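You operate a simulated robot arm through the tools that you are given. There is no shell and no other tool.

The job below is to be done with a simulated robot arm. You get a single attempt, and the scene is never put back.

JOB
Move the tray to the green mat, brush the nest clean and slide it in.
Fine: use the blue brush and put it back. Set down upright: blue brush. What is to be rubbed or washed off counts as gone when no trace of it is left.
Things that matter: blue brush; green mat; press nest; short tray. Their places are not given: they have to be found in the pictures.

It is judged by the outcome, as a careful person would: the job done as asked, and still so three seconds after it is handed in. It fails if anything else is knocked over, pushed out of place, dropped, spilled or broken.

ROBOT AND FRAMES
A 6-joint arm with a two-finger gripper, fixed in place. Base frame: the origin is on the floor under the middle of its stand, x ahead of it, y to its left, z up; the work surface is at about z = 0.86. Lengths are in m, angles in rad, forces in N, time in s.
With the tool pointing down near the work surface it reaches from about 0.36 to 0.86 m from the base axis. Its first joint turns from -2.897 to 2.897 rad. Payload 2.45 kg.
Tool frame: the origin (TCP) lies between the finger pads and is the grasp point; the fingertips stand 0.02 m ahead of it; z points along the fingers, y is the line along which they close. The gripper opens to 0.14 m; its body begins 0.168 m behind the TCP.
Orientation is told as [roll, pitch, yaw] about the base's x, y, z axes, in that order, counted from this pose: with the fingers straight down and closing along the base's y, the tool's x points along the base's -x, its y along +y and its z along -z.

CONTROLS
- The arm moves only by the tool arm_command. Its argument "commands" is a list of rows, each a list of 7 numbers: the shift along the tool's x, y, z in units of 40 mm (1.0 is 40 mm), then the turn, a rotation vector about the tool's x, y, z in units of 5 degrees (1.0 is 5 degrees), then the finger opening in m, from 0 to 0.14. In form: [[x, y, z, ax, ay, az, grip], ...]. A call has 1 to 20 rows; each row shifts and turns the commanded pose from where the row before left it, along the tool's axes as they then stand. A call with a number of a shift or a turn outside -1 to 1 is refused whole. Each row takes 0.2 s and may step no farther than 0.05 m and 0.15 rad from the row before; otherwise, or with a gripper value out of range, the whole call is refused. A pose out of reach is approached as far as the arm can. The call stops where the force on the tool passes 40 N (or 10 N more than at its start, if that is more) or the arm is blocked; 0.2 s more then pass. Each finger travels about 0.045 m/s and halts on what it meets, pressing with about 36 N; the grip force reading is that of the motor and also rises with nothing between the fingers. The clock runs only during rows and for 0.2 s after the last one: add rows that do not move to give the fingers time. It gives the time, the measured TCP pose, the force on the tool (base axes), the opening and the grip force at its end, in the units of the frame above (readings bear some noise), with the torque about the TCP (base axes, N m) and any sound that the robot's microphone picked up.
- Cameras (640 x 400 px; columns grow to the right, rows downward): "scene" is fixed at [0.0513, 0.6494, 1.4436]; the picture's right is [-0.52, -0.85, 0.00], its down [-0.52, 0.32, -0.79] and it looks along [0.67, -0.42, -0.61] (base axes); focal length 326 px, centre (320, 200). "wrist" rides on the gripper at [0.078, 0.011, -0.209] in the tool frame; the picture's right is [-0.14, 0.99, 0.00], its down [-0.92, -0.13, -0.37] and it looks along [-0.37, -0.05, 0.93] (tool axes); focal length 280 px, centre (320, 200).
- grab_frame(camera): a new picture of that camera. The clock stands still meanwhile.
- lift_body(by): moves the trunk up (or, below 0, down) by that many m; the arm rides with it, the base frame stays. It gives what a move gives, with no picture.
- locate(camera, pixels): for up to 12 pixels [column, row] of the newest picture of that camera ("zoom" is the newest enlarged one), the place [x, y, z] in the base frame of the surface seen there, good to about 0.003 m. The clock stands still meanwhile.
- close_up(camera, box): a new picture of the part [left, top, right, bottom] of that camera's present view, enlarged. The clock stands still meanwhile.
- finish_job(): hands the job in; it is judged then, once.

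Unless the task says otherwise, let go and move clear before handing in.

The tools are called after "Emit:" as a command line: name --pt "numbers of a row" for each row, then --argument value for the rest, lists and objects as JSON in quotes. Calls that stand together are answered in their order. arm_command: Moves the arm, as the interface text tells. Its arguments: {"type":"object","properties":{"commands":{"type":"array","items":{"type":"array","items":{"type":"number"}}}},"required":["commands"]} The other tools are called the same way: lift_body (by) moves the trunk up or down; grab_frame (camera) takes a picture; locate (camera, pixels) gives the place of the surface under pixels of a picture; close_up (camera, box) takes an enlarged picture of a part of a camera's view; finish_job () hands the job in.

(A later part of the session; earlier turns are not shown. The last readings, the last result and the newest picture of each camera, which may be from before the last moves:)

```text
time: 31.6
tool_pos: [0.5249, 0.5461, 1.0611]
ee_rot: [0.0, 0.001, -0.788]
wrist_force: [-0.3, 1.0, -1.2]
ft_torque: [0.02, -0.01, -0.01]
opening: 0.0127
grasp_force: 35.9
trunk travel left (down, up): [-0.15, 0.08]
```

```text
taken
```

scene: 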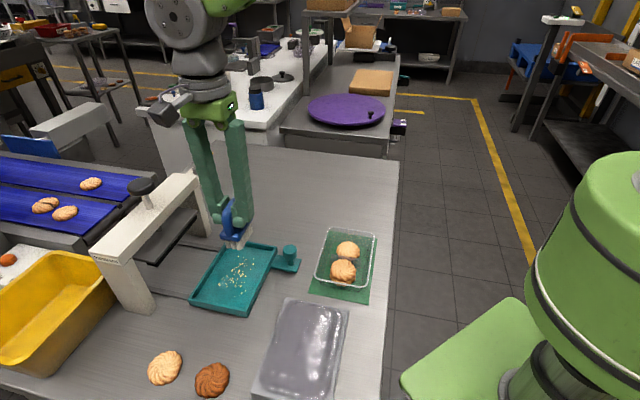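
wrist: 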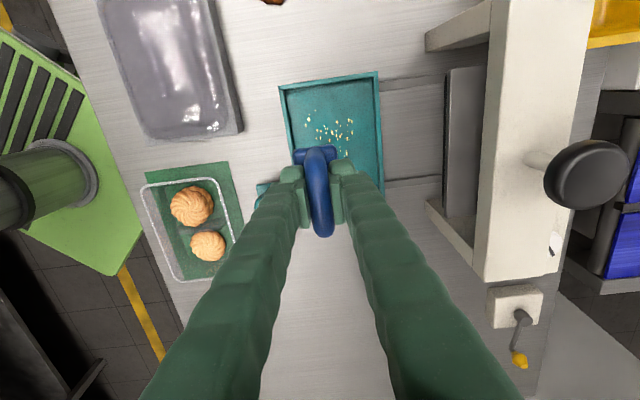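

The brush is held over the nest. I zoom on the brush to check it hangs straight and locate the nest's inner edges and the outermost crumbs.

Emit:
close_up --camera "scene" --box '[180, 180, 310, 320]'

Emit:
close_up --camera "wrist" --box '[250, 60, 410, 220]'

```text
2.86 times, centred on (245, 250) of scene
```

zoom: 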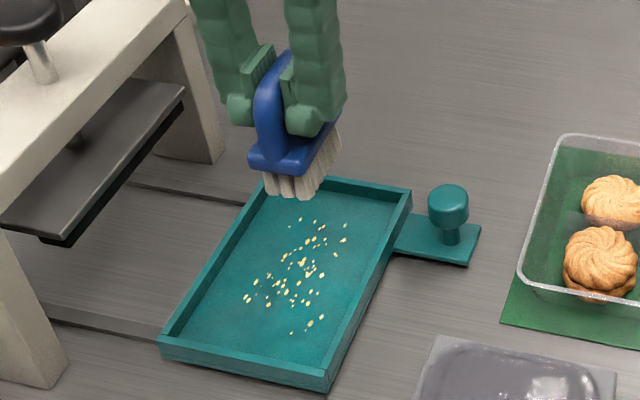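

```text
2.50 times, centred on (330, 140) of wrist
```

zoom: 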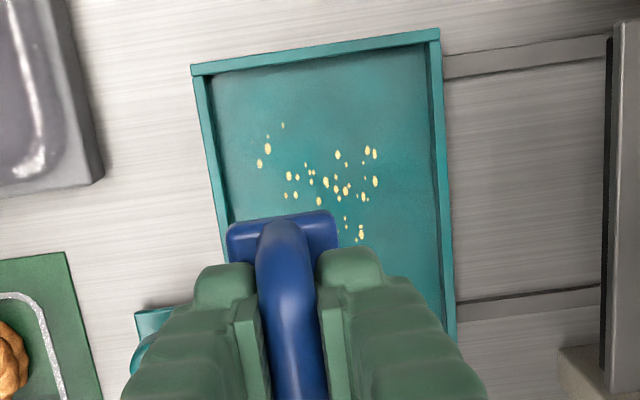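

The brush hangs straight and the crumbs span roughly u −0.066…0.042, s 0.743…0.807 on the nest floor (z≈0.876). I move over the nest middle and lower to just above contact (expected TCP z≈0.947).

Emit:
arm_command --pt "0 0.54 0 0 0 0 0.005" --pt "0 0 0.7 0 0 0 0.005" --pt "0 0 0.7 0 0 0 0.005" --pt "0 0 0.7 0 0 0 0.005" --pt "0 0 0.4 0 0 0 0.005" --pt "0 0 0.1 0 0 0 0.005" --pt "0 0 0 0 0 0 0.005"

Emit:
close_up --camera "scene" --box '[180, 180, 310, 320]'

Emit:
grab_frame --camera "wrist"

```text
time: 33.2
tool_pos: [0.5405, 0.5611, 0.9561]
ee_rot: [0.0, 0.0, -0.785]
wrist_force: [-0.7, -0.2, -0.9]
ft_torque: [0.02, 0.0, -0.01]
opening: 0.0123
grasp_force: 36.0
trunk travel left (down, up): [-0.15, 0.08]
```

```text
2.86 times, centred on (245, 250) of scene
```

zoom: 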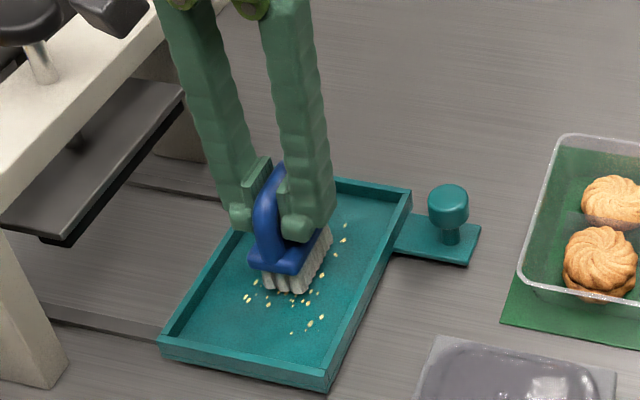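

```text
taken
```

wrist: 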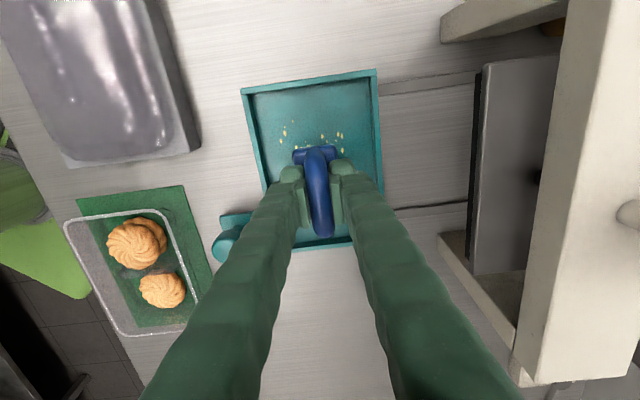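

Brush is ~9 mm above the floor. I lower in small steps to find contact.

Emit:
arm_command --pt "0 0 0.1 0 0 0 0.005" --pt "0 0 0.06 0 0 0 0.005" --pt "0 0 0.04 0 0 0 0.005" --pt "0 0 0 0 0 0 0.005"

```text
time: 34.2
tool_pos: [0.5408, 0.5612, 0.9497]
ee_rot: [0.001, 0.0, -0.784]
wrist_force: [0.4, 0.1, -0.6]
ft_torque: [0.01, 0.01, 0.0]
opening: 0.0121
grasp_force: 35.8
trunk travel left (down, up): [-0.15, 0.08]
```

Emit:
arm_command --pt "0 0 0.04 0 0 0 0.005" --pt "0 0 0.03 0 0 0 0.005" --pt "0 0 0 0 0 0 0.005"

```text
time: 35.0
tool_pos: [0.5405, 0.5613, 0.9473]
ee_rot: [0.004, 0.004, -0.784]
wrist_force: [-1.0, -0.8, 13.5]
ft_torque: [0.1, -0.13, -0.01]
opening: 0.0123
grasp_force: 35.9
trunk travel left (down, up): [-0.15, 0.08]
```

Contact at TCP z≈0.947 with 13.5 N. I ease off to a light press and make a first stroke along the nest's long axis, then look.

Emit:
arm_command --pt "0 0 -0.02 0 0 0 0.005" --pt "0.25 0 0 0 0 0 0.005" --pt "0.25 0 0 0 0 0 0.005" --pt "0.25 0 0 0 0 0 0.005" --pt "0.2 0 0 0 0 0 0.005" --pt "0 0 0 0 0 0 0.005"

Emit:
close_up --camera "scene" --box '[180, 180, 310, 320]'

Emit:
close_up --camera "wrist" --box '[220, 50, 420, 260]'

```text
time: 36.4
tool_pos: [0.5144, 0.5863, 0.9485]
ee_rot: [0.0, 0.0, -0.783]
wrist_force: [1.0, -3.1, 11.0]
ft_torque: [-0.07, -0.05, 0.01]
opening: 0.0122
grasp_force: 35.9
trunk travel left (down, up): [-0.15, 0.08]
```

```text
2.86 times, centred on (245, 250) of scene
```

zoom: 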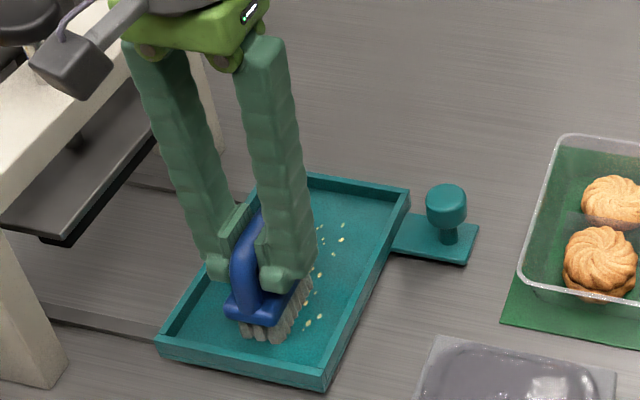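

```text
1.90 times, centred on (320, 155) of wrist
```

zoom: 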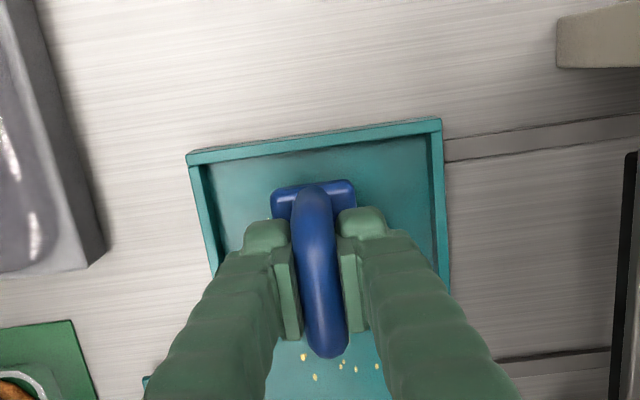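

The crumbs under the stroke vanish. I continue: stroke back along the same lane, then a lane 16 mm toward the knob side, lifting slightly between lanes.

Emit:
arm_command --pt "-0.317 0 -0.008 0 0 0 0.005" --pt "-0.317 0 0 0 0 0 0.005" --pt "-0.317 0 0 0 0 0 0.005" --pt "-0.317 0 0 0 0 0 0.005" --pt "-0.317 0 0 0 0 0 0.005" --pt "-0.317 0 0 0 0 0 0.005" --pt "0 0 -0.12 0 0 0 0.005" --pt "0 -0.4 0 0 0 0 0.005" --pt "0 0 0.12 0 0 0 0.005" --pt "0.317 0 0 0 0 0 0.005" --pt "0.317 0 0 0 0 0 0.005" --pt "0.317 0 0 0 0 0 0.005" --pt "0.317 0 0 0 0 0 0.005" --pt "0.317 0 0 0 0 0 0.005" --pt "0.317 0 0 0 0 0 0.005" --pt "0 0 0 0 0 0 0.005"

Emit:
close_up --camera "scene" --box '[180, 180, 310, 320]'

Emit:
close_up --camera "wrist" --box '[220, 50, 420, 260]'

```text
time: 39.8
tool_pos: [0.5029, 0.5771, 0.9472]
ee_rot: [0.001, -0.001, -0.782]
wrist_force: [0.8, -0.6, 2.7]
ft_torque: [0.05, 0.08, 0.0]
opening: 0.0126
grasp_force: 35.9
trunk travel left (down, up): [-0.15, 0.08]
```

```text
2.86 times, centred on (245, 250) of scene
```

zoom: 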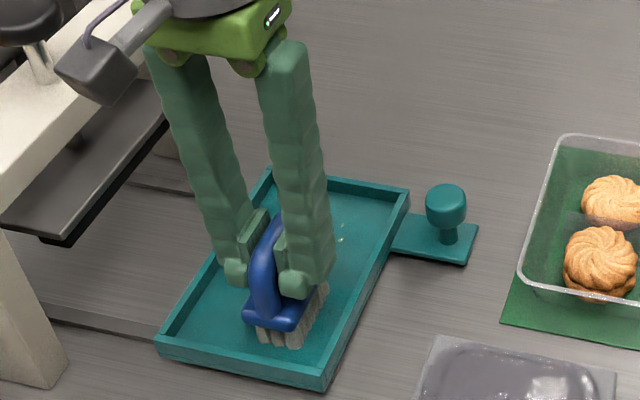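

```text
1.90 times, centred on (320, 155) of wrist
```

zoom: 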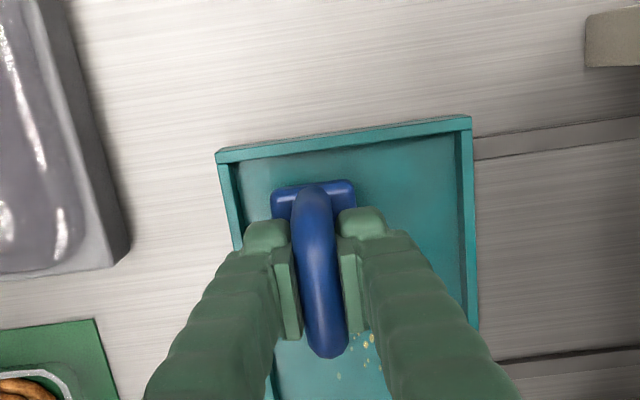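

Most crumbs are gone; the contact is light (2.7 N). I stroke back, then do the lane at s≈0.746 with slightly more press.

Emit:
arm_command --pt "-0.317 0 0.012 0 0 0 0.005" --pt "-0.317 0 0 0 0 0 0.005" --pt "-0.317 0 0 0 0 0 0.005" --pt "-0.317 0 0 0 0 0 0.005" --pt "-0.317 0 0 0 0 0 0.005" --pt "-0.317 0 0 0 0 0 0.005" --pt "0 0 -0.12 0 0 0 0.005" --pt "0 -0.38 0 0 0 0 0.005" --pt "0 0 0.12 0 0 0 0.005" --pt "0.317 0 0 0 0 0 0.005" --pt "0.317 0 0 0 0 0 0.005" --pt "0.317 0 0 0 0 0 0.005" --pt "0.317 0 0 0 0 0 0.005" --pt "0.317 0 0 0 0 0 0.005" --pt "0.317 0 0 0 0 0 0.005" --pt "0 0 0 0 0 0 0.005"

Emit:
close_up --camera "scene" --box '[180, 180, 310, 320]'

Emit:
close_up --camera "wrist" --box '[220, 50, 420, 260]'

```text
time: 43.2
tool_pos: [0.4916, 0.5651, 0.9481]
ee_rot: [0.001, -0.001, -0.783]
wrist_force: [0.5, -1.8, 5.5]
ft_torque: [0.03, 0.03, 0.02]
opening: 0.0123
grasp_force: 36.4
trunk travel left (down, up): [-0.15, 0.08]
```

```text
2.86 times, centred on (245, 250) of scene
```

zoom: 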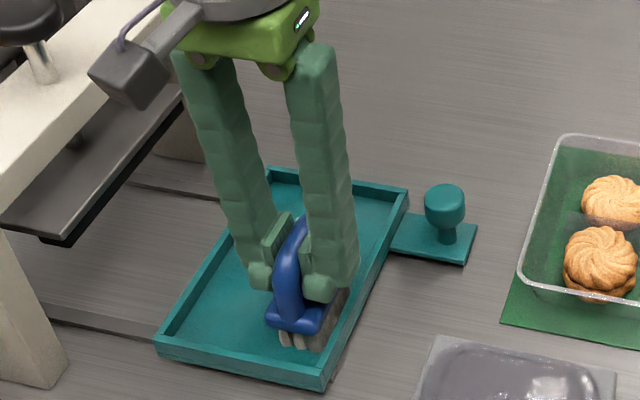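

```text
1.90 times, centred on (320, 155) of wrist
```

zoom: 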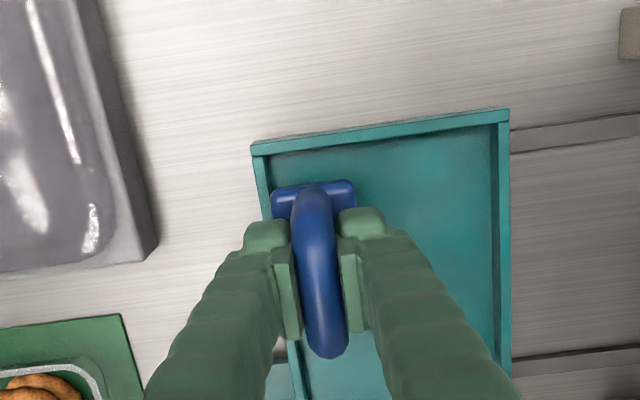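

Lane s≈0.747 done in one direction and looks clean. Now stroke back here, then move over to the press side lane s≈0.797.

Emit:
arm_command --pt "-0.317 0 0 0 0 0 0.005" --pt "-0.317 0 0 0 0 0 0.005" --pt "-0.317 0 0 0 0 0 0.005" --pt "-0.317 0 0 0 0 0 0.005" --pt "-0.317 0 0 0 0 0 0.005" --pt "-0.317 0 0 0 0 0 0.005" --pt "0 0 -0.15 0 0 0 0.005" --pt "0 0.62 0 0 0 0 0.005" --pt "0 0.62 0 0 0 0 0.005" --pt "0 0 0.15 0 0 0 0.005" --pt "0.317 0 0 0 0 0 0.005" --pt "0.317 0 0 0 0 0 0.005" --pt "0.317 0 0 0 0 0 0.005" --pt "0.317 0 0 0 0 0 0.005" --pt "0.317 0 0 0 0 0 0.005" --pt "0.317 0 0 0 0 0 0.005" --pt "0 0 0 0 0 0 0.005"

Emit:
close_up --camera "scene" --box '[180, 180, 310, 320]'

Emit:
close_up --camera "wrist" --box '[220, 50, 420, 260]'

```text
time: 46.8
tool_pos: [0.5255, 0.6026, 0.9464]
ee_rot: [0.001, 0.0, -0.784]
wrist_force: [0.5, 0.0, 5.0]
ft_torque: [0.01, 0.02, 0.0]
opening: 0.0122
grasp_force: 36.0
trunk travel left (down, up): [-0.15, 0.08]
```

```text
2.86 times, centred on (245, 250) of scene
```

zoom: 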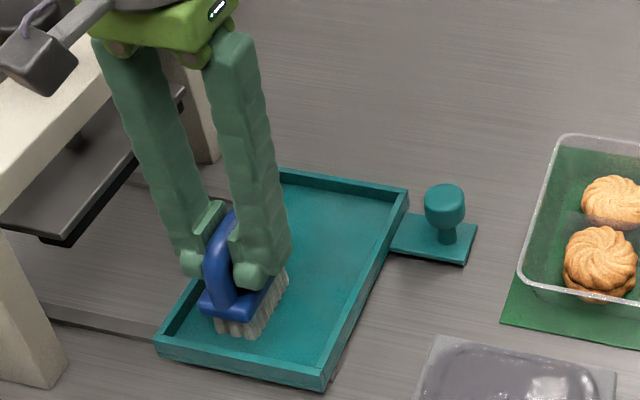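

```text
1.90 times, centred on (320, 155) of wrist
```

zoom: 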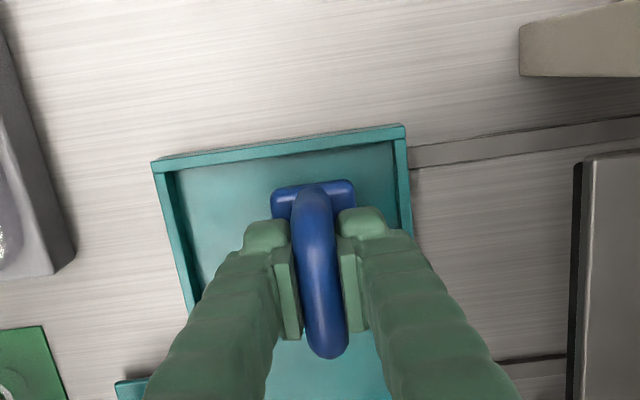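

All visible crumbs are gone so far. I stroke back in this lane, then do the last lane at s≈0.812.

Emit:
arm_command --pt "-0.317 0 0 0 0 0 0.005" --pt "-0.317 0 0 0 0 0 0.005" --pt "-0.317 0 0 0 0 0 0.005" --pt "-0.317 0 0 0 0 0 0.005" --pt "-0.317 0 0 0 0 0 0.005" --pt "-0.317 0 0 0 0 0 0.005" --pt "0 0 -0.12 0 0 0 0.005" --pt "0 0.36 0 0 0 0 0.005" --pt "0 0 0.12 0 0 0 0.005" --pt "0.317 0 0 0 0 0 0.005" --pt "0.317 0 0 0 0 0 0.005" --pt "0.317 0 0 0 0 0 0.005" --pt "0.317 0 0 0 0 0 0.005" --pt "0.317 0 0 0 0 0 0.005" --pt "0.317 0 0 0 0 0 0.005" --pt "0 0 0 0 0 0 0.005"

Emit:
close_up --camera "scene" --box '[180, 180, 310, 320]'

```text
time: 50.2
tool_pos: [0.5387, 0.6125, 0.9471]
ee_rot: [0.0, 0.001, -0.783]
wrist_force: [0.1, -0.2, 2.2]
ft_torque: [0.01, -0.01, 0.0]
opening: 0.0121
grasp_force: 35.9
trunk travel left (down, up): [-0.15, 0.08]
```

```text
2.86 times, centred on (245, 250) of scene
```

zoom: 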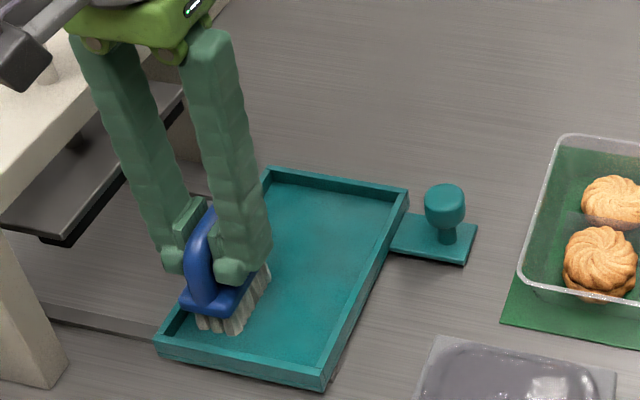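

Stroke back and lift off to inspect the whole nest floor.

Emit:
arm_command --pt "-0.317 0 0.01 0 0 0 0.005" --pt "-0.317 0 0 0 0 0 0.005" --pt "-0.317 0 0 0 0 0 0.005" --pt "-0.317 0 0 0 0 0 0.005" --pt "-0.317 0 0 0 0 0 0.005" --pt "-0.317 0 0 0 0 0 0.005" --pt "0 0 -0.3 0 0 0 0.005" --pt "0 -0.3 -0.6 0 0 0 0.005" --pt "0 -0.4 -0.8 0 0 0 0.005" --pt "-0.5 -0.4 -0.8 0 0 0 0.005" --pt "-0.8 -0.5 0 0 0 0 0.005" --pt "-0.8 -0.5 0 0 0 0 0.005" --pt "-0.8 -0.5 0 0 0 0 0.005" --pt "0 0 0 0 0 0 0.005"

Emit:
grab_frame --camera "scene"

Emit:
close_up --camera "scene" --box '[185, 235, 305, 320]'

Emit:
grab_frame --camera "wrist"

```text
time: 53.2
tool_pos: [0.6018, 0.4025, 1.0468]
ee_rot: [0.0, 0.0, -0.783]
wrist_force: [-0.1, 0.6, -1.0]
ft_torque: [0.0, 0.0, 0.04]
opening: 0.0121
grasp_force: 36.2
trunk travel left (down, up): [-0.15, 0.08]
```

```text
taken
```

scene: 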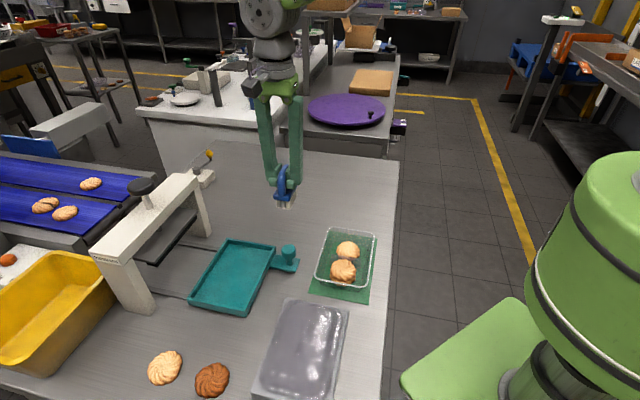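

```text
4.71 times, centred on (245, 278) of scene
```

zoom: 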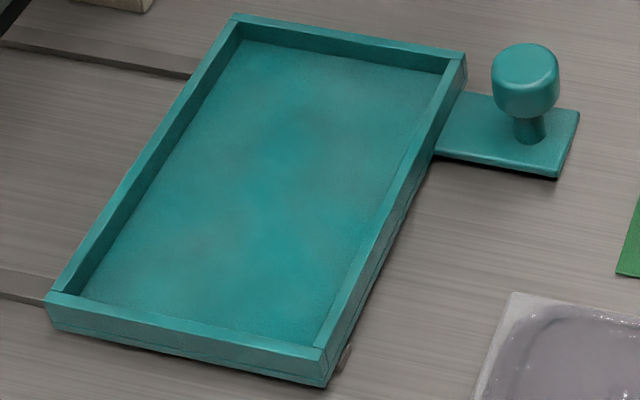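

```text
taken
```

wrist: 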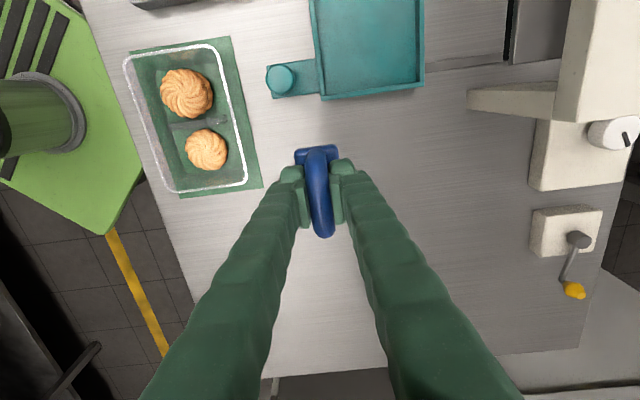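

The nest looks clean from the scene camera. I raise the wrist camera over it for a sharper check before returning the brush.

Emit:
arm_command --pt "0.4 0.4 -0.8 0 0 0 0.005" --pt "0.4 0.4 -0.8 0 0 0 0.005" --pt "0.4 0.4 -0.8 0 0 0 0.005" --pt "0.4 0.4 -0.8 0 0 0 0.005" --pt "0.2 0 0 0 0 0 0.005" --pt "0 0 0 0 0 0 0.005"

Emit:
grab_frame --camera "wrist"

```text
time: 54.6
tool_pos: [0.5945, 0.5006, 1.1741]
ee_rot: [0.0, -0.001, -0.785]
wrist_force: [-0.4, -0.1, -0.7]
ft_torque: [0.02, -0.04, 0.0]
opening: 0.0124
grasp_force: 36.2
trunk travel left (down, up): [-0.15, 0.08]
```

```text
taken
```

wrist: 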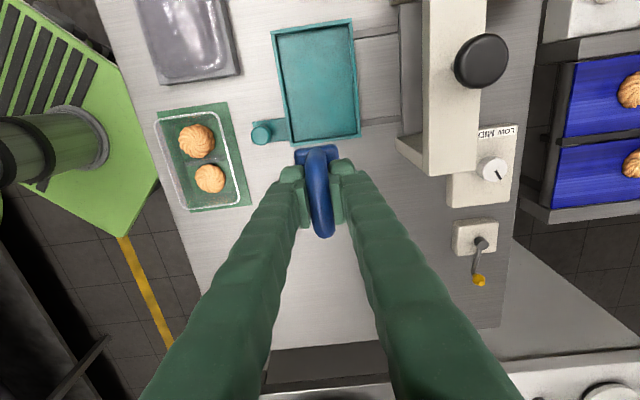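

Emit:
close_up --camera "wrist" --box '[265, 10, 370, 155]'

Emit:
close_up --camera "scene" --box '[200, 235, 280, 315]'

Emit:
close_up --camera "wrist" --box '[360, 0, 540, 200]'

Emit:
close_up --camera "wrist" --box '[140, 90, 270, 220]'

```text
2.76 times, centred on (318, 82) of wrist
```

zoom: 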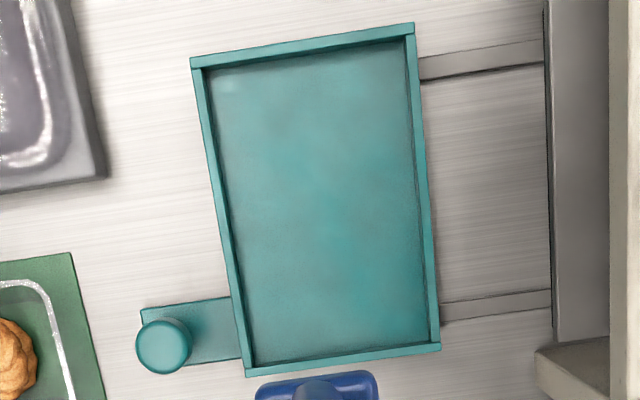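

```text
5.00 times, centred on (240, 275) of scene
```

zoom: 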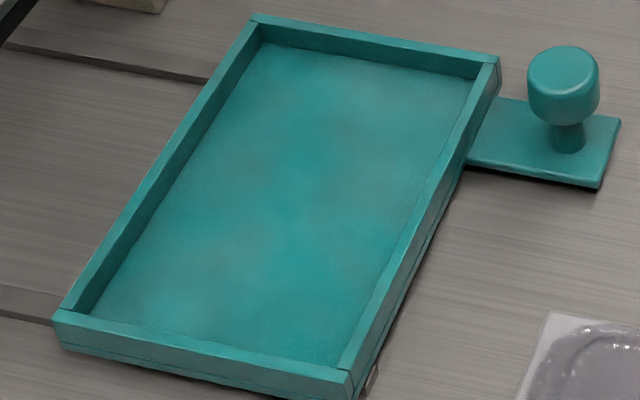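

```text
2.00 times, centred on (450, 100) of wrist
```

zoom: 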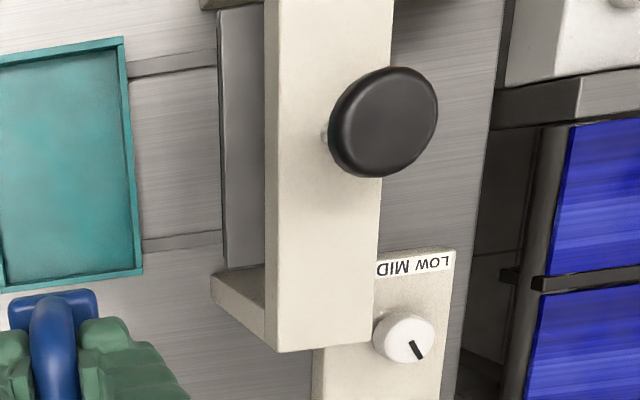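

```text
3.08 times, centred on (205, 155) of wrist
```

zoom: 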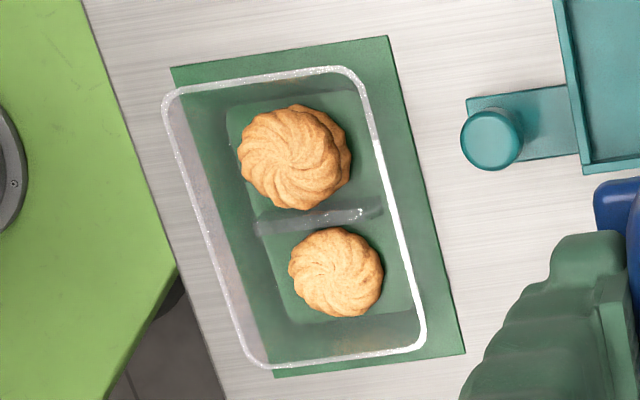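

The nest floor is clean in both views and the tray with cookies stands well on the mat. I carry the brush back to its original spot (TCP x≈0.691, y≈0.077) and lower to 3 cm above.

Emit:
arm_command --pt "-0.767 -0.481 0 0 0 0 0.005" --pt "-0.767 -0.481 0 0 0 0 0.005" --pt "-0.767 -0.481 0 0 0 0 0.005" --pt "-0.767 -0.481 0 0 0 0 0.005" --pt "-0.767 -0.481 0 0 0 0 0.005" --pt "-0.767 -0.481 0 0 0 0 0.005" --pt "-0.767 -0.481 0 0 0 0 0.005" --pt "-0.767 -0.481 0 0 0 0 0.005" --pt "-0.767 -0.481 0 0 0 0 0.005" --pt "-0.767 -0.481 0 0 0 0 0.005" --pt "-0.767 -0.481 0 0 0 0 0.005" --pt "-0.767 -0.481 0 0 0 0 0.005" --pt "0 0 0.8 0 0 0 0.005" --pt "0 0 0.8 0 0 0 0.005" --pt "0 0 0.8 0 0 0 0.005" --pt "0 0 0.8 0 0 0 0.005" --pt "0 0 0.8 0 0 0 0.005" --pt "0 0 0.8 0 0 0 0.005" --pt "0 0 0.5 0 0 0 0.005" --pt "0 0 0 0 0 0 0.005"

Emit:
close_up --camera "scene" --box '[310, 120, 430, 200]'

```text
time: 58.8
tool_pos: [0.6921, 0.0758, 0.9624]
ee_rot: [-0.001, -0.001, -0.782]
wrist_force: [0.2, -0.2, -1.4]
ft_torque: [0.0, -0.01, 0.01]
opening: 0.012
grasp_force: 35.8
trunk travel left (down, up): [-0.15, 0.08]
```

```text
5.00 times, centred on (370, 160) of scene
```

zoom: 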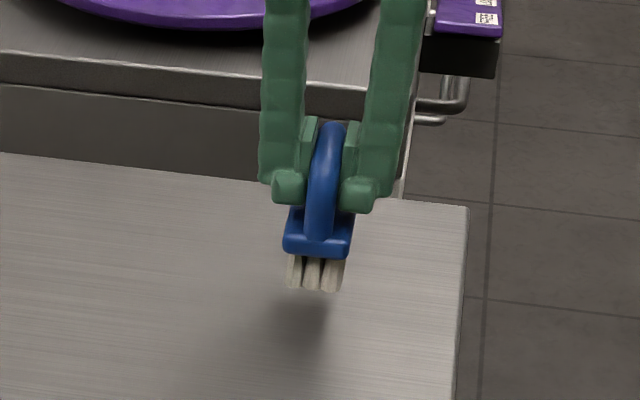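

The brush is right above its original place (within ~2 mm). I trim and lower to just above the table, then touch down gently.

Emit:
arm_command --pt "0.039 0.014 0.3 0 0 0 0.005" --pt "0 0 0.25 0 0 0 0.005" --pt "0 0 0.1 0 0 0 0.005" --pt "0 0 0.04 0 0 0 0.005" --pt "0 0 0 0 0 0 0.005"

```text
time: 60.0
tool_pos: [0.6913, 0.0773, 0.9343]
ee_rot: [0.0, 0.0, -0.785]
wrist_force: [0.4, 0.3, -2.0]
ft_torque: [-0.01, -0.01, 0.04]
opening: 0.012
grasp_force: 36.5
trunk travel left (down, up): [-0.15, 0.08]
```

Emit:
arm_command --pt "0 0 0.03 0 0 0 0.005" --pt "0 0 0.025 0 0 0 0.005" --pt "0 0 0 0 0 0 0.005"

```text
time: 60.8
tool_pos: [0.691, 0.0767, 0.9331]
ee_rot: [0.0, -0.001, -0.784]
wrist_force: [0.1, -0.3, 0.0]
ft_torque: [0.0, -0.01, -0.01]
opening: 0.0123
grasp_force: 35.8
trunk travel left (down, up): [-0.15, 0.08]
```

Force changed only slightly (−2.0 → 0.0), possibly just touching. One more millimetre step to confirm contact.

Emit:
arm_command --pt "0 0 0.025 0 0 0 0.005" --pt "0 0 0 0 0 0 0.005"

Emit:
close_up --camera "scene" --box '[310, 120, 430, 200]'

```text
time: 61.4
tool_pos: [0.6902, 0.0772, 0.9317]
ee_rot: [-0.001, 0.001, -0.786]
wrist_force: [-0.3, -0.8, -1.2]
ft_torque: [-0.03, 0.03, 0.02]
opening: 0.0123
grasp_force: 35.9
trunk travel left (down, up): [-0.15, 0.08]
```

```text
5.00 times, centred on (370, 160) of scene
```

zoom: 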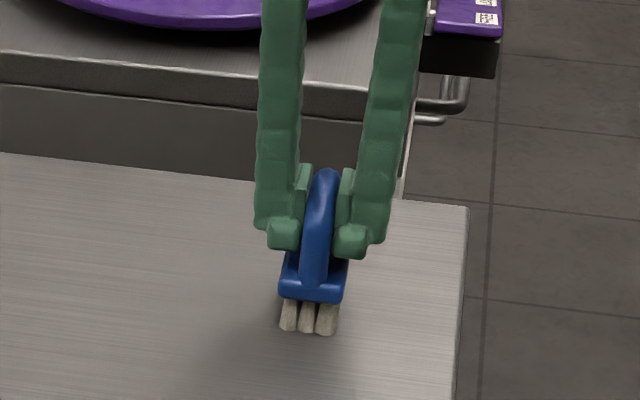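

Not yet a clear contact force; another two 0.8 mm steps.

Emit:
arm_command --pt "0 0 0.02 0 0 0 0.005" --pt "0 0 0.02 0 0 0 0.005" --pt "0 0 0 0 0 0 0.005"

```text
time: 62.2
tool_pos: [0.6916, 0.078, 0.9312]
ee_rot: [0.001, 0.0, -0.785]
wrist_force: [-1.7, 2.3, 8.4]
ft_torque: [0.12, 0.09, 0.0]
opening: 0.0123
grasp_force: 36.3
trunk travel left (down, up): [-0.15, 0.08]
```

Contact with 8.4 N: the brush stands on the table. I ease off a little and open slowly, then lift straight up.

Emit:
arm_command --pt "0 0 -0.02 0 0 0 0.008" --pt "0 0 0 0 0 0 0.014" --pt "0 0 0 0 0 0 0.022" --pt "0 0 0 0 0 0 0.035" --pt "0 0 0 0 0 0 0.05" --pt "0 0 0 0 0 0 0.06" --pt "0 0 0 0 0 0 0.06"

Emit:
close_up --camera "scene" --box '[310, 120, 430, 200]'

Emit:
grab_frame --camera "wrist"

```text
time: 63.8
tool_pos: [0.6913, 0.0762, 0.9314]
ee_rot: [0.0, 0.001, -0.786]
wrist_force: [0.3, -0.2, -0.4]
ft_torque: [0.0, 0.03, -0.02]
opening: 0.0602
grasp_force: 0.0
trunk travel left (down, up): [-0.15, 0.08]
```

```text
5.00 times, centred on (370, 160) of scene
```

zoom: 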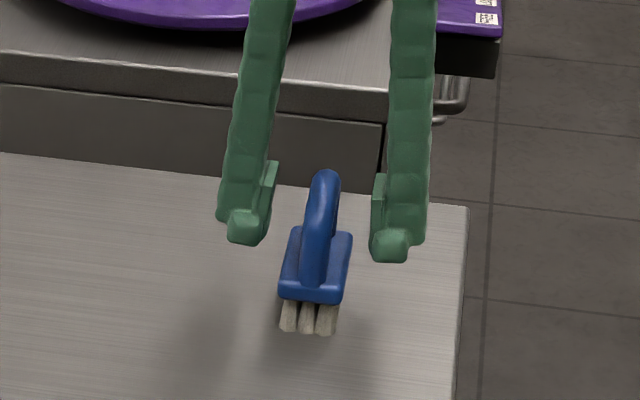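

```text
taken
```

wrist: 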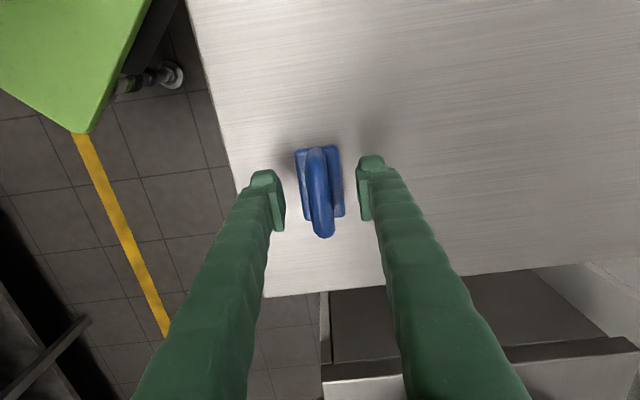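

The brush stands upright where it was. I lift straight up and move over toward the nest's handle.

Emit:
arm_command --pt "0 0 -0.3 0 0 0 0.06" --pt "0 0 -0.7 0 0 0 0.06" --pt "0 0 -0.8 0 0 0 0.06" --pt "0 0 -0.8 0 0 0 0.06" --pt "0 0 -0.8 0 0 0 0.06" --pt "0 0 -0.8 0 0 0 0.06" --pt "0.909 0.335 0 0 0 0 0.06" --pt "0.909 0.335 0 0 0 0 0.06" --pt "0.909 0.335 0 0 0 0 0.06" --pt "0.909 0.335 0 0 0 0 0.06" --pt "0.909 0.335 0 0 0 0 0.06" --pt "0.909 0.335 0 0 0 0 0.06" --pt "0.909 0.335 0 0 0 0 0.06" --pt "0.909 0.335 0 0 0 0 0.06" --pt "0.909 0.335 0 0 0 0 0.06" --pt "0.909 0.335 0 0 0 0 0.06" --pt "0.909 0.335 0 0 0 0 0.06" --pt "0 0 0 0 0 0 0.06"

Emit:
grab_frame --camera "scene"

Emit:
grab_frame --camera "wrist"

```text
time: 67.6
tool_pos: [0.5117, 0.463, 1.0976]
ee_rot: [-0.001, -0.001, -0.785]
wrist_force: [0.2, 0.0, -0.9]
ft_torque: [0.0, 0.01, -0.01]
opening: 0.0599
grasp_force: 0.0
trunk travel left (down, up): [-0.15, 0.08]
```

```text
taken
```

scene: 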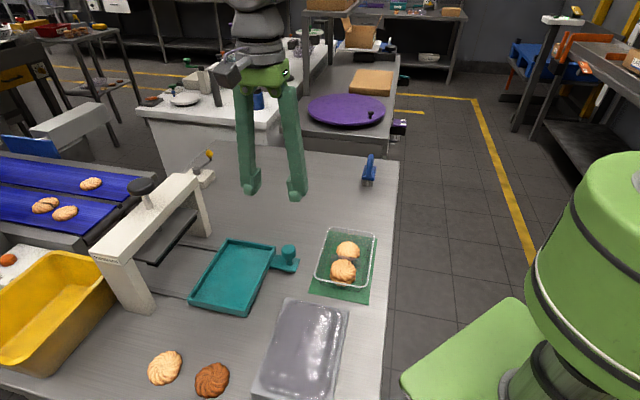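

```text
taken
```

wrist: 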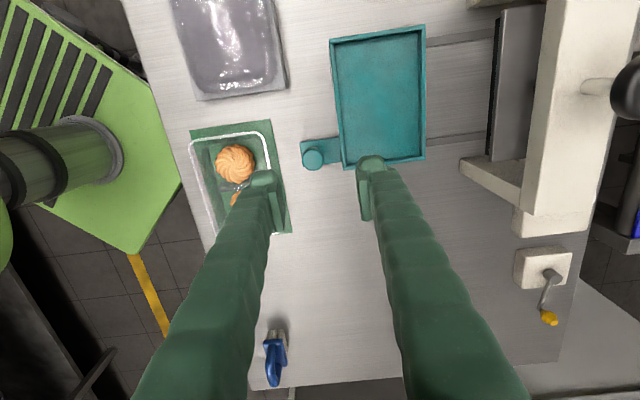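

Everything stands in place. I zoom in on the press/rails and locate the knob, rail lines and platen precisely.

Emit:
close_up --camera "scene" --box '[90, 170, 230, 320]'

Emit:
close_up --camera "wrist" --box '[290, 0, 530, 190]'

Emit:
locate --camera "zoom" --pixels '[[60, 323], [115, 80], [320, 55], [368, 80], [545, 55], [375, 300], [525, 282], [95, 320], [45, 300], [340, 305], [145, 345], [560, 60]]'

```text
2.67 times, centred on (160, 245) of scene
```

zoom: 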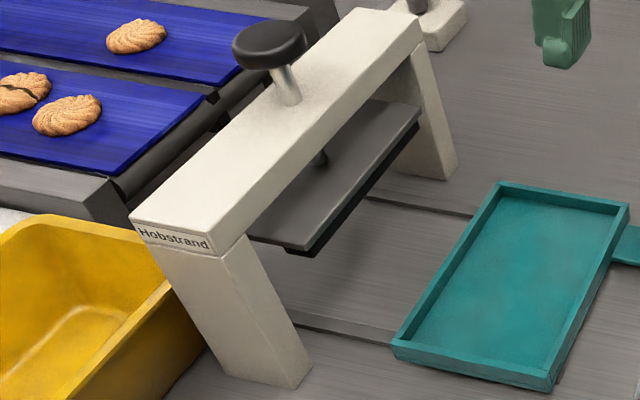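

```text
2.11 times, centred on (410, 95) of wrist
```

zoom: 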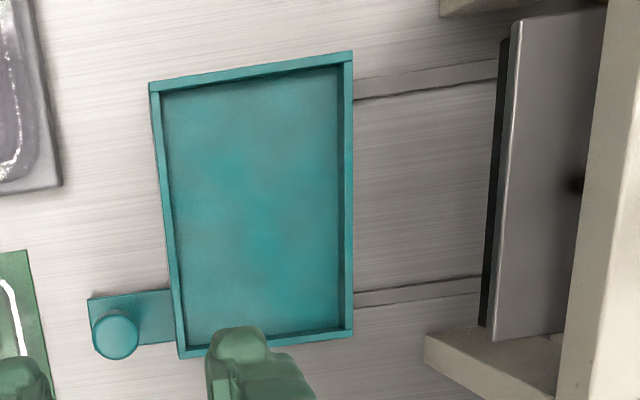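

```text
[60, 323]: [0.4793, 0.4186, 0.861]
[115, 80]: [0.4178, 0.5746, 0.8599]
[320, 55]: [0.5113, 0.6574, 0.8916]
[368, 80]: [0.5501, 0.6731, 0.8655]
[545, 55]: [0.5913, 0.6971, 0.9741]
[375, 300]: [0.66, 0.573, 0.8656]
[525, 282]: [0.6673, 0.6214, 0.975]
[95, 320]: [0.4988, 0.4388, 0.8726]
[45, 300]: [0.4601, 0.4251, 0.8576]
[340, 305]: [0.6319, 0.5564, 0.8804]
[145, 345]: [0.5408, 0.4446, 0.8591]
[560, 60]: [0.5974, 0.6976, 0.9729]
```

Rails stand ≈4 mm proud and run along s; the knob is at s≈0.68, u≈0.04. I turn the gripper by 90° so the fingers will straddle the knob along u, and look again.

Emit:
arm_command --pt "0 0 0 0 0 -1 0.06" --pt "0 0 0 0 0 -1 0.06" --pt "0 0 0 0 0 -1 0.06" --pt "0 0 0 0 0 -1 0.06" --pt "0 0 0 0 0 -1 0.06" --pt "0 0 0 0 0 -1 0.06" --pt "0 0 0 0 0 -1 0.06" --pt "0 0 0 0 0 -1 0.06" --pt "0 0 0 0 0 -1 0.06" --pt "0 0 0 0 0 -1 0.06" --pt "0 0 0 0 0 -1 0.06" --pt "0 0 0 0 0 -1 0.06" --pt "0 0 0 0 0 -1 0.06" --pt "0 0 0 0 0 -1 0.06" --pt "0 0 0 0 0 -1 0.06" --pt "0 0 0 0 0 -1 0.06" --pt "0 0 0 0 0 -1 0.06" --pt "0 0 0 0 0 -1 0.06" --pt "0 0 0 0 0 0 0.06"

Emit:
grab_frame --camera "wrist"

Emit:
grab_frame --camera "scene"

```text
time: 71.6
tool_pos: [0.512, 0.4636, 1.0985]
ee_rot: [-0.002, 0.0, 0.786]
wrist_force: [-0.3, 0.5, 0.0]
ft_torque: [0.01, -0.04, -0.02]
opening: 0.0603
grasp_force: 0.1
trunk travel left (down, up): [-0.15, 0.08]
```

```text
taken
```

wrist: 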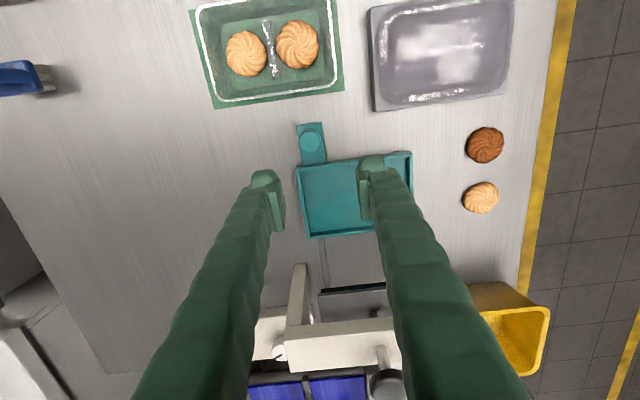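

```text
taken
```

scene: 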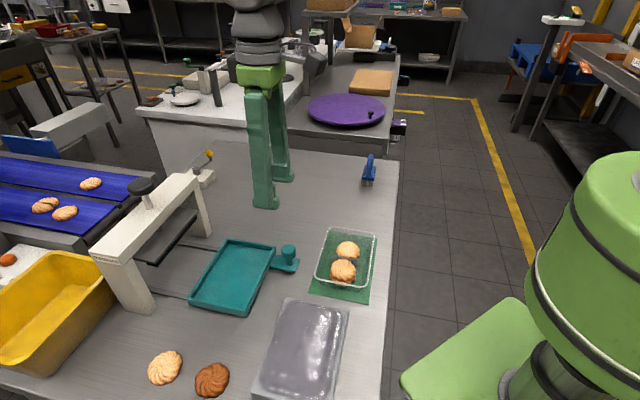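

Now the fingers line up along u and the camera looks toward the press. I zoom on the knob (≈(311,140)) to place it.

Emit:
close_up --camera "wrist" --box '[280, 110, 345, 175]'

Emit:
locate --camera "zoom" --pixels '[[300, 150], [320, 180], [340, 200], [270, 190], [370, 180], [320, 130], [320, 230], [230, 330], [410, 330], [240, 100], [400, 90], [320, 280]]'

```text
6.15 times, centred on (312, 142) of wrist
```

zoom: 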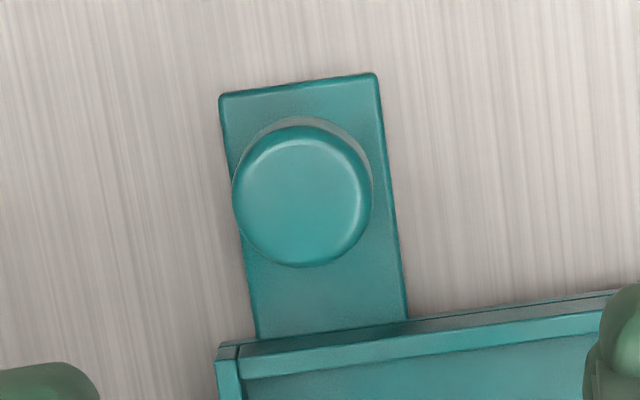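

```text
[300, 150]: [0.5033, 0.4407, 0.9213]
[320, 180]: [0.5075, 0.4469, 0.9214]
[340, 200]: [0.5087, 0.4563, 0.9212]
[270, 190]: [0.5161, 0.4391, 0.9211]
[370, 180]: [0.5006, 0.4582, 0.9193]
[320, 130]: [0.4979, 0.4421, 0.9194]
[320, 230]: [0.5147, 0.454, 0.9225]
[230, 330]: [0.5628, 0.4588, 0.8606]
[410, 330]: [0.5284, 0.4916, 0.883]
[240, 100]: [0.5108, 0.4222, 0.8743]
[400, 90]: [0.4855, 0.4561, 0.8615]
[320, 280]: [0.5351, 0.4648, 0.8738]
```

Knob centre is at s≈0.677, u≈0.0466, top z≈0.9215, diameter ≈31 mm. I align over it and descend to z≈0.96 to check.

Emit:
arm_command --pt "0.32 -0.31 0 0 0 0 0.07" --pt "0 0 0.7 0 0 0 0.07" --pt "0 0 0.7 0 0 0 0.07" --pt "0 0 0.7 0 0 0 0.07" --pt "0 0 0.7 0 0 0 0.07" --pt "0 0 0.6 0 0 0 0.07" --pt "0 0 0 0 0 0 0.07"

Emit:
grab_frame --camera "wrist"

Emit:
close_up --camera "scene" --box '[220, 190, 360, 290]'

```text
time: 73.2
tool_pos: [0.5118, 0.4457, 0.964]
ee_rot: [0.001, 0.001, 0.787]
wrist_force: [1.6, -0.5, 0.2]
ft_torque: [-0.01, 0.0, -0.02]
opening: 0.0699
grasp_force: 0.1
trunk travel left (down, up): [-0.15, 0.08]
```

```text
taken
```

wrist: 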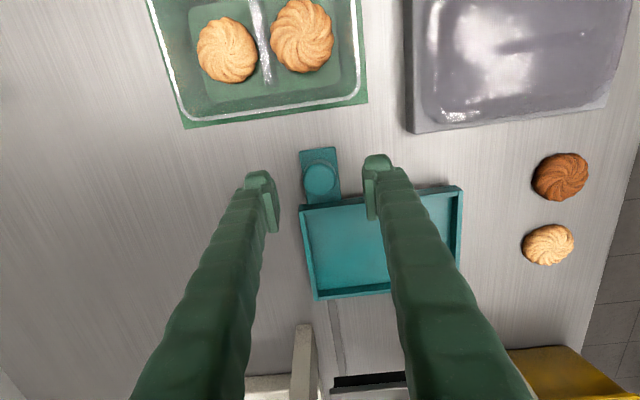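

```text
4.00 times, centred on (290, 240) of scene
```

zoom: 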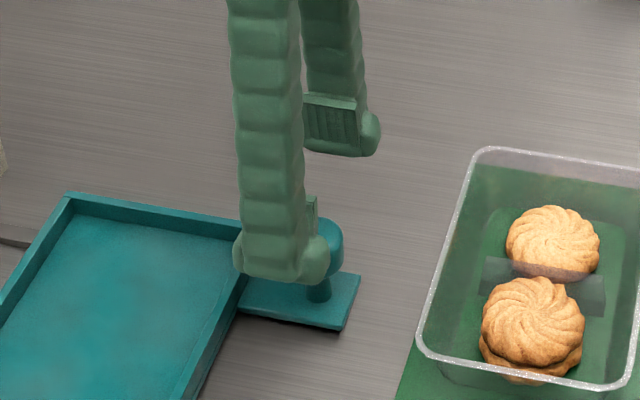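

Knob is centred between the pads ((320,180) as expected). I descend to z≈0.908 and close on the knob.

Emit:
arm_command --pt "0 0 0.5 0 0 0 0.07" --pt "0 0 0.5 0 0 0 0.07" --pt "0 0 0.38 0 0 0 0.07" --pt "0 0 0 0 0 0 0.06" --pt "0 0 0 0 0 0 0.045" --pt "0 0 0 0 0 0 0.035" --pt "0 0 0 0 0 0 0.028" --pt "0 0 0 0 0 0 0.022" --pt "0 0 0 0 0 0 0.022"

Emit:
grab_frame --camera "wrist"

Emit:
close_up --camera "scene" --box '[180, 190, 340, 310]'

```text
time: 75.2
tool_pos: [0.512, 0.4465, 0.908]
ee_rot: [0.001, 0.0, 0.786]
wrist_force: [1.4, -1.6, -0.3]
ft_torque: [-0.01, 0.01, 0.0]
opening: 0.0277
grasp_force: 39.1
trunk travel left (down, up): [-0.15, 0.08]
```

```text
taken
```

wrist: 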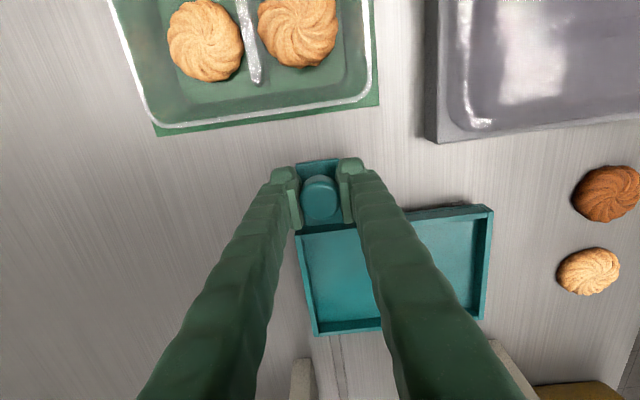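

```text
3.33 times, centred on (260, 250) of scene
```

zoom: 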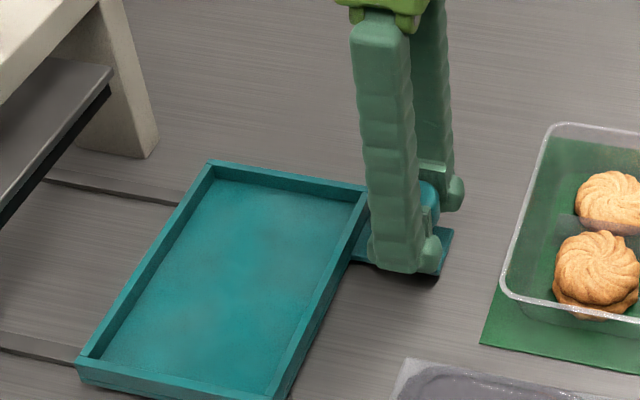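

The knob is held (0.028 m). I push along +s (tool −x) 30 mm and check forces.

Emit:
arm_command --pt "-0.1 0 0 0 0 0 0.022" --pt "-0.2 0 0 0 0 0 0.022" --pt "-0.2 0 0 0 0 0 0.022" --pt "-0.25 0 0 0 0 0 0.022" --pt "0 0 0 0 0 0 0.022"

Emit:
close_up --camera "scene" --box '[100, 170, 320, 330]'

Emit:
grab_frame --camera "wrist"

```text
time: 76.4
tool_pos: [0.5336, 0.4677, 0.9062]
ee_rot: [-0.001, 0.001, 0.786]
wrist_force: [2.8, -2.6, -1.8]
ft_torque: [-0.16, 0.15, -0.03]
opening: 0.0279
grasp_force: 44.7
trunk travel left (down, up): [-0.15, 0.08]
```

```text
2.50 times, centred on (210, 250) of scene
```

zoom: 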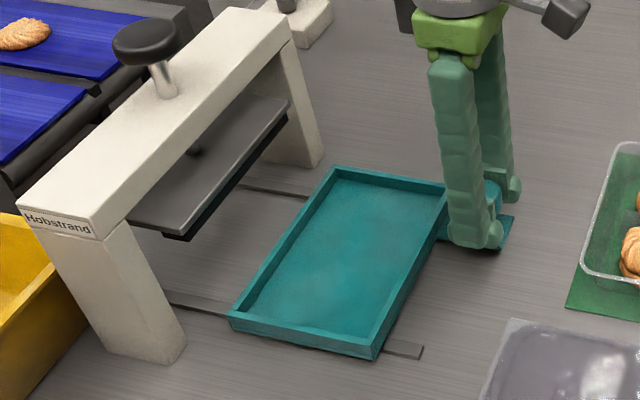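

```text
taken
```

wrist: 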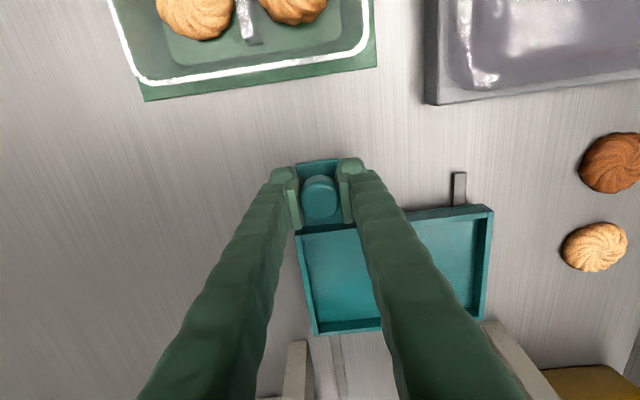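

The nest slides smoothly on the rails with only a few N. I continue 60 mm.

Emit:
arm_command --pt "-0.2 0 0 0 0 0 0.022" --pt "-0.25 0 0 0 0 0 0.022" --pt "-0.25 0 0 0 0 0 0.022" --pt "-0.25 0 0 0 0 0 0.022" --pt "-0.25 0 0 0 0 0 0.022" --pt "-0.2 0 0 0 0 0 0.022" --pt "-0.1 0 0 0 0 0 0.022" --pt "0 0 0 0 0 0 0.022"

Emit:
close_up --camera "scene" --box '[80, 150, 300, 330]'

Emit:
grab_frame --camera "wrist"

```text
time: 78.2
tool_pos: [0.575, 0.5101, 0.9068]
ee_rot: [0.0, 0.001, 0.785]
wrist_force: [0.9, -1.0, -4.2]
ft_torque: [0.05, -0.01, -0.01]
opening: 0.0275
grasp_force: 44.7
trunk travel left (down, up): [-0.15, 0.08]
```

```text
2.22 times, centred on (190, 240) of scene
```

zoom: 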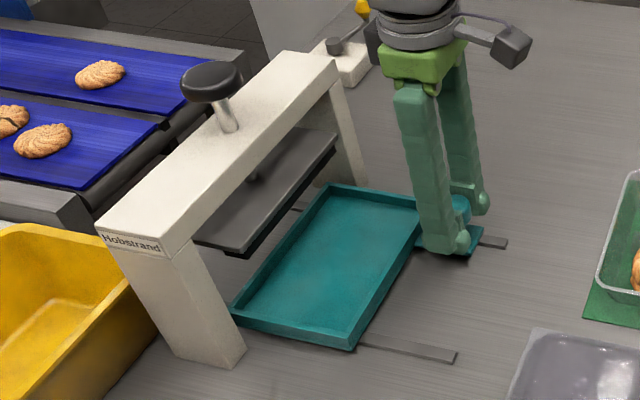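

```text
taken
```

wrist: 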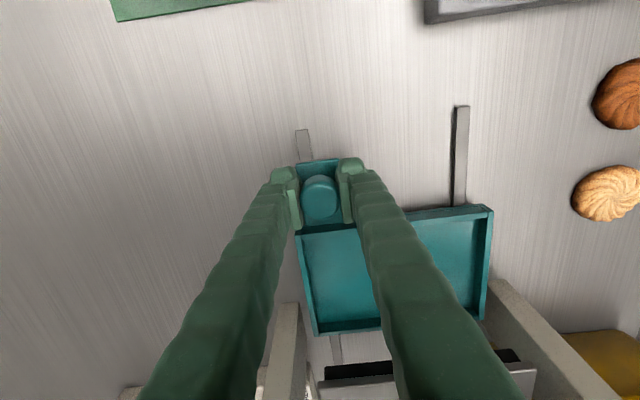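

Travel so far ~90 mm, still free. Before going between the press legs, I check lateral clearance at (490,300) and (300,310) in the wrist view.

Emit:
close_up --camera "wrist" --box '[260, 190, 560, 400]'

Emit:
locate --camera "wrist" --pixels '[[488, 300], [496, 285], [300, 312], [316, 330], [490, 215], [482, 318], [300, 240], [515, 330], [440, 372], [510, 358], [335, 380], [490, 285]]'

Emit:
locate --camera "scene" --pixels '[[200, 312], [188, 297], [186, 305], [197, 290], [244, 230], [230, 230], [250, 306], [195, 305]]'

```text
1.90 times, centred on (410, 295) of wrist
```

zoom: 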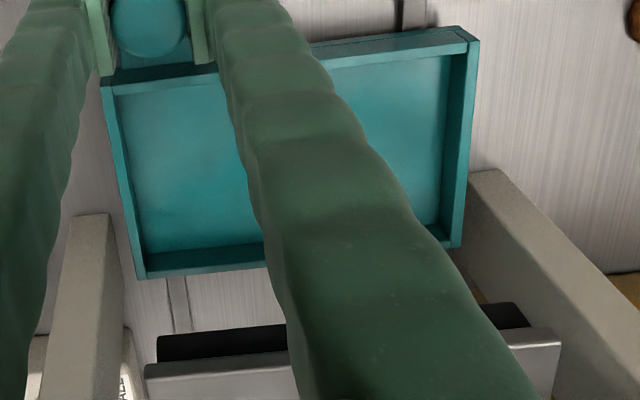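

```text
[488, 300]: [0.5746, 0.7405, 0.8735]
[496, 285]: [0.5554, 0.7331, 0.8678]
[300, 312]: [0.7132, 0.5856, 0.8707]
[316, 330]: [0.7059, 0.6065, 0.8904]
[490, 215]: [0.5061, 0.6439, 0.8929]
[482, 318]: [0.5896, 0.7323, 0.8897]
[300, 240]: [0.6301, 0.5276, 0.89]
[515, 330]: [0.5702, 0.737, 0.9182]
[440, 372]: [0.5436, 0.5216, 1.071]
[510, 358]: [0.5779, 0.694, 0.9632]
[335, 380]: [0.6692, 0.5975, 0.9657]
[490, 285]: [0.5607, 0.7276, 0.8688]
```

```text
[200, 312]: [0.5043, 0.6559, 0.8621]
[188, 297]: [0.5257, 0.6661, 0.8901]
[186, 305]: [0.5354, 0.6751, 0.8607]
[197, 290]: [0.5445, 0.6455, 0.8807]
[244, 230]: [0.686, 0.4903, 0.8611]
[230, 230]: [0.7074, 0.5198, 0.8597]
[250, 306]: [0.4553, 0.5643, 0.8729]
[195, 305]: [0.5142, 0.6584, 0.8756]
```

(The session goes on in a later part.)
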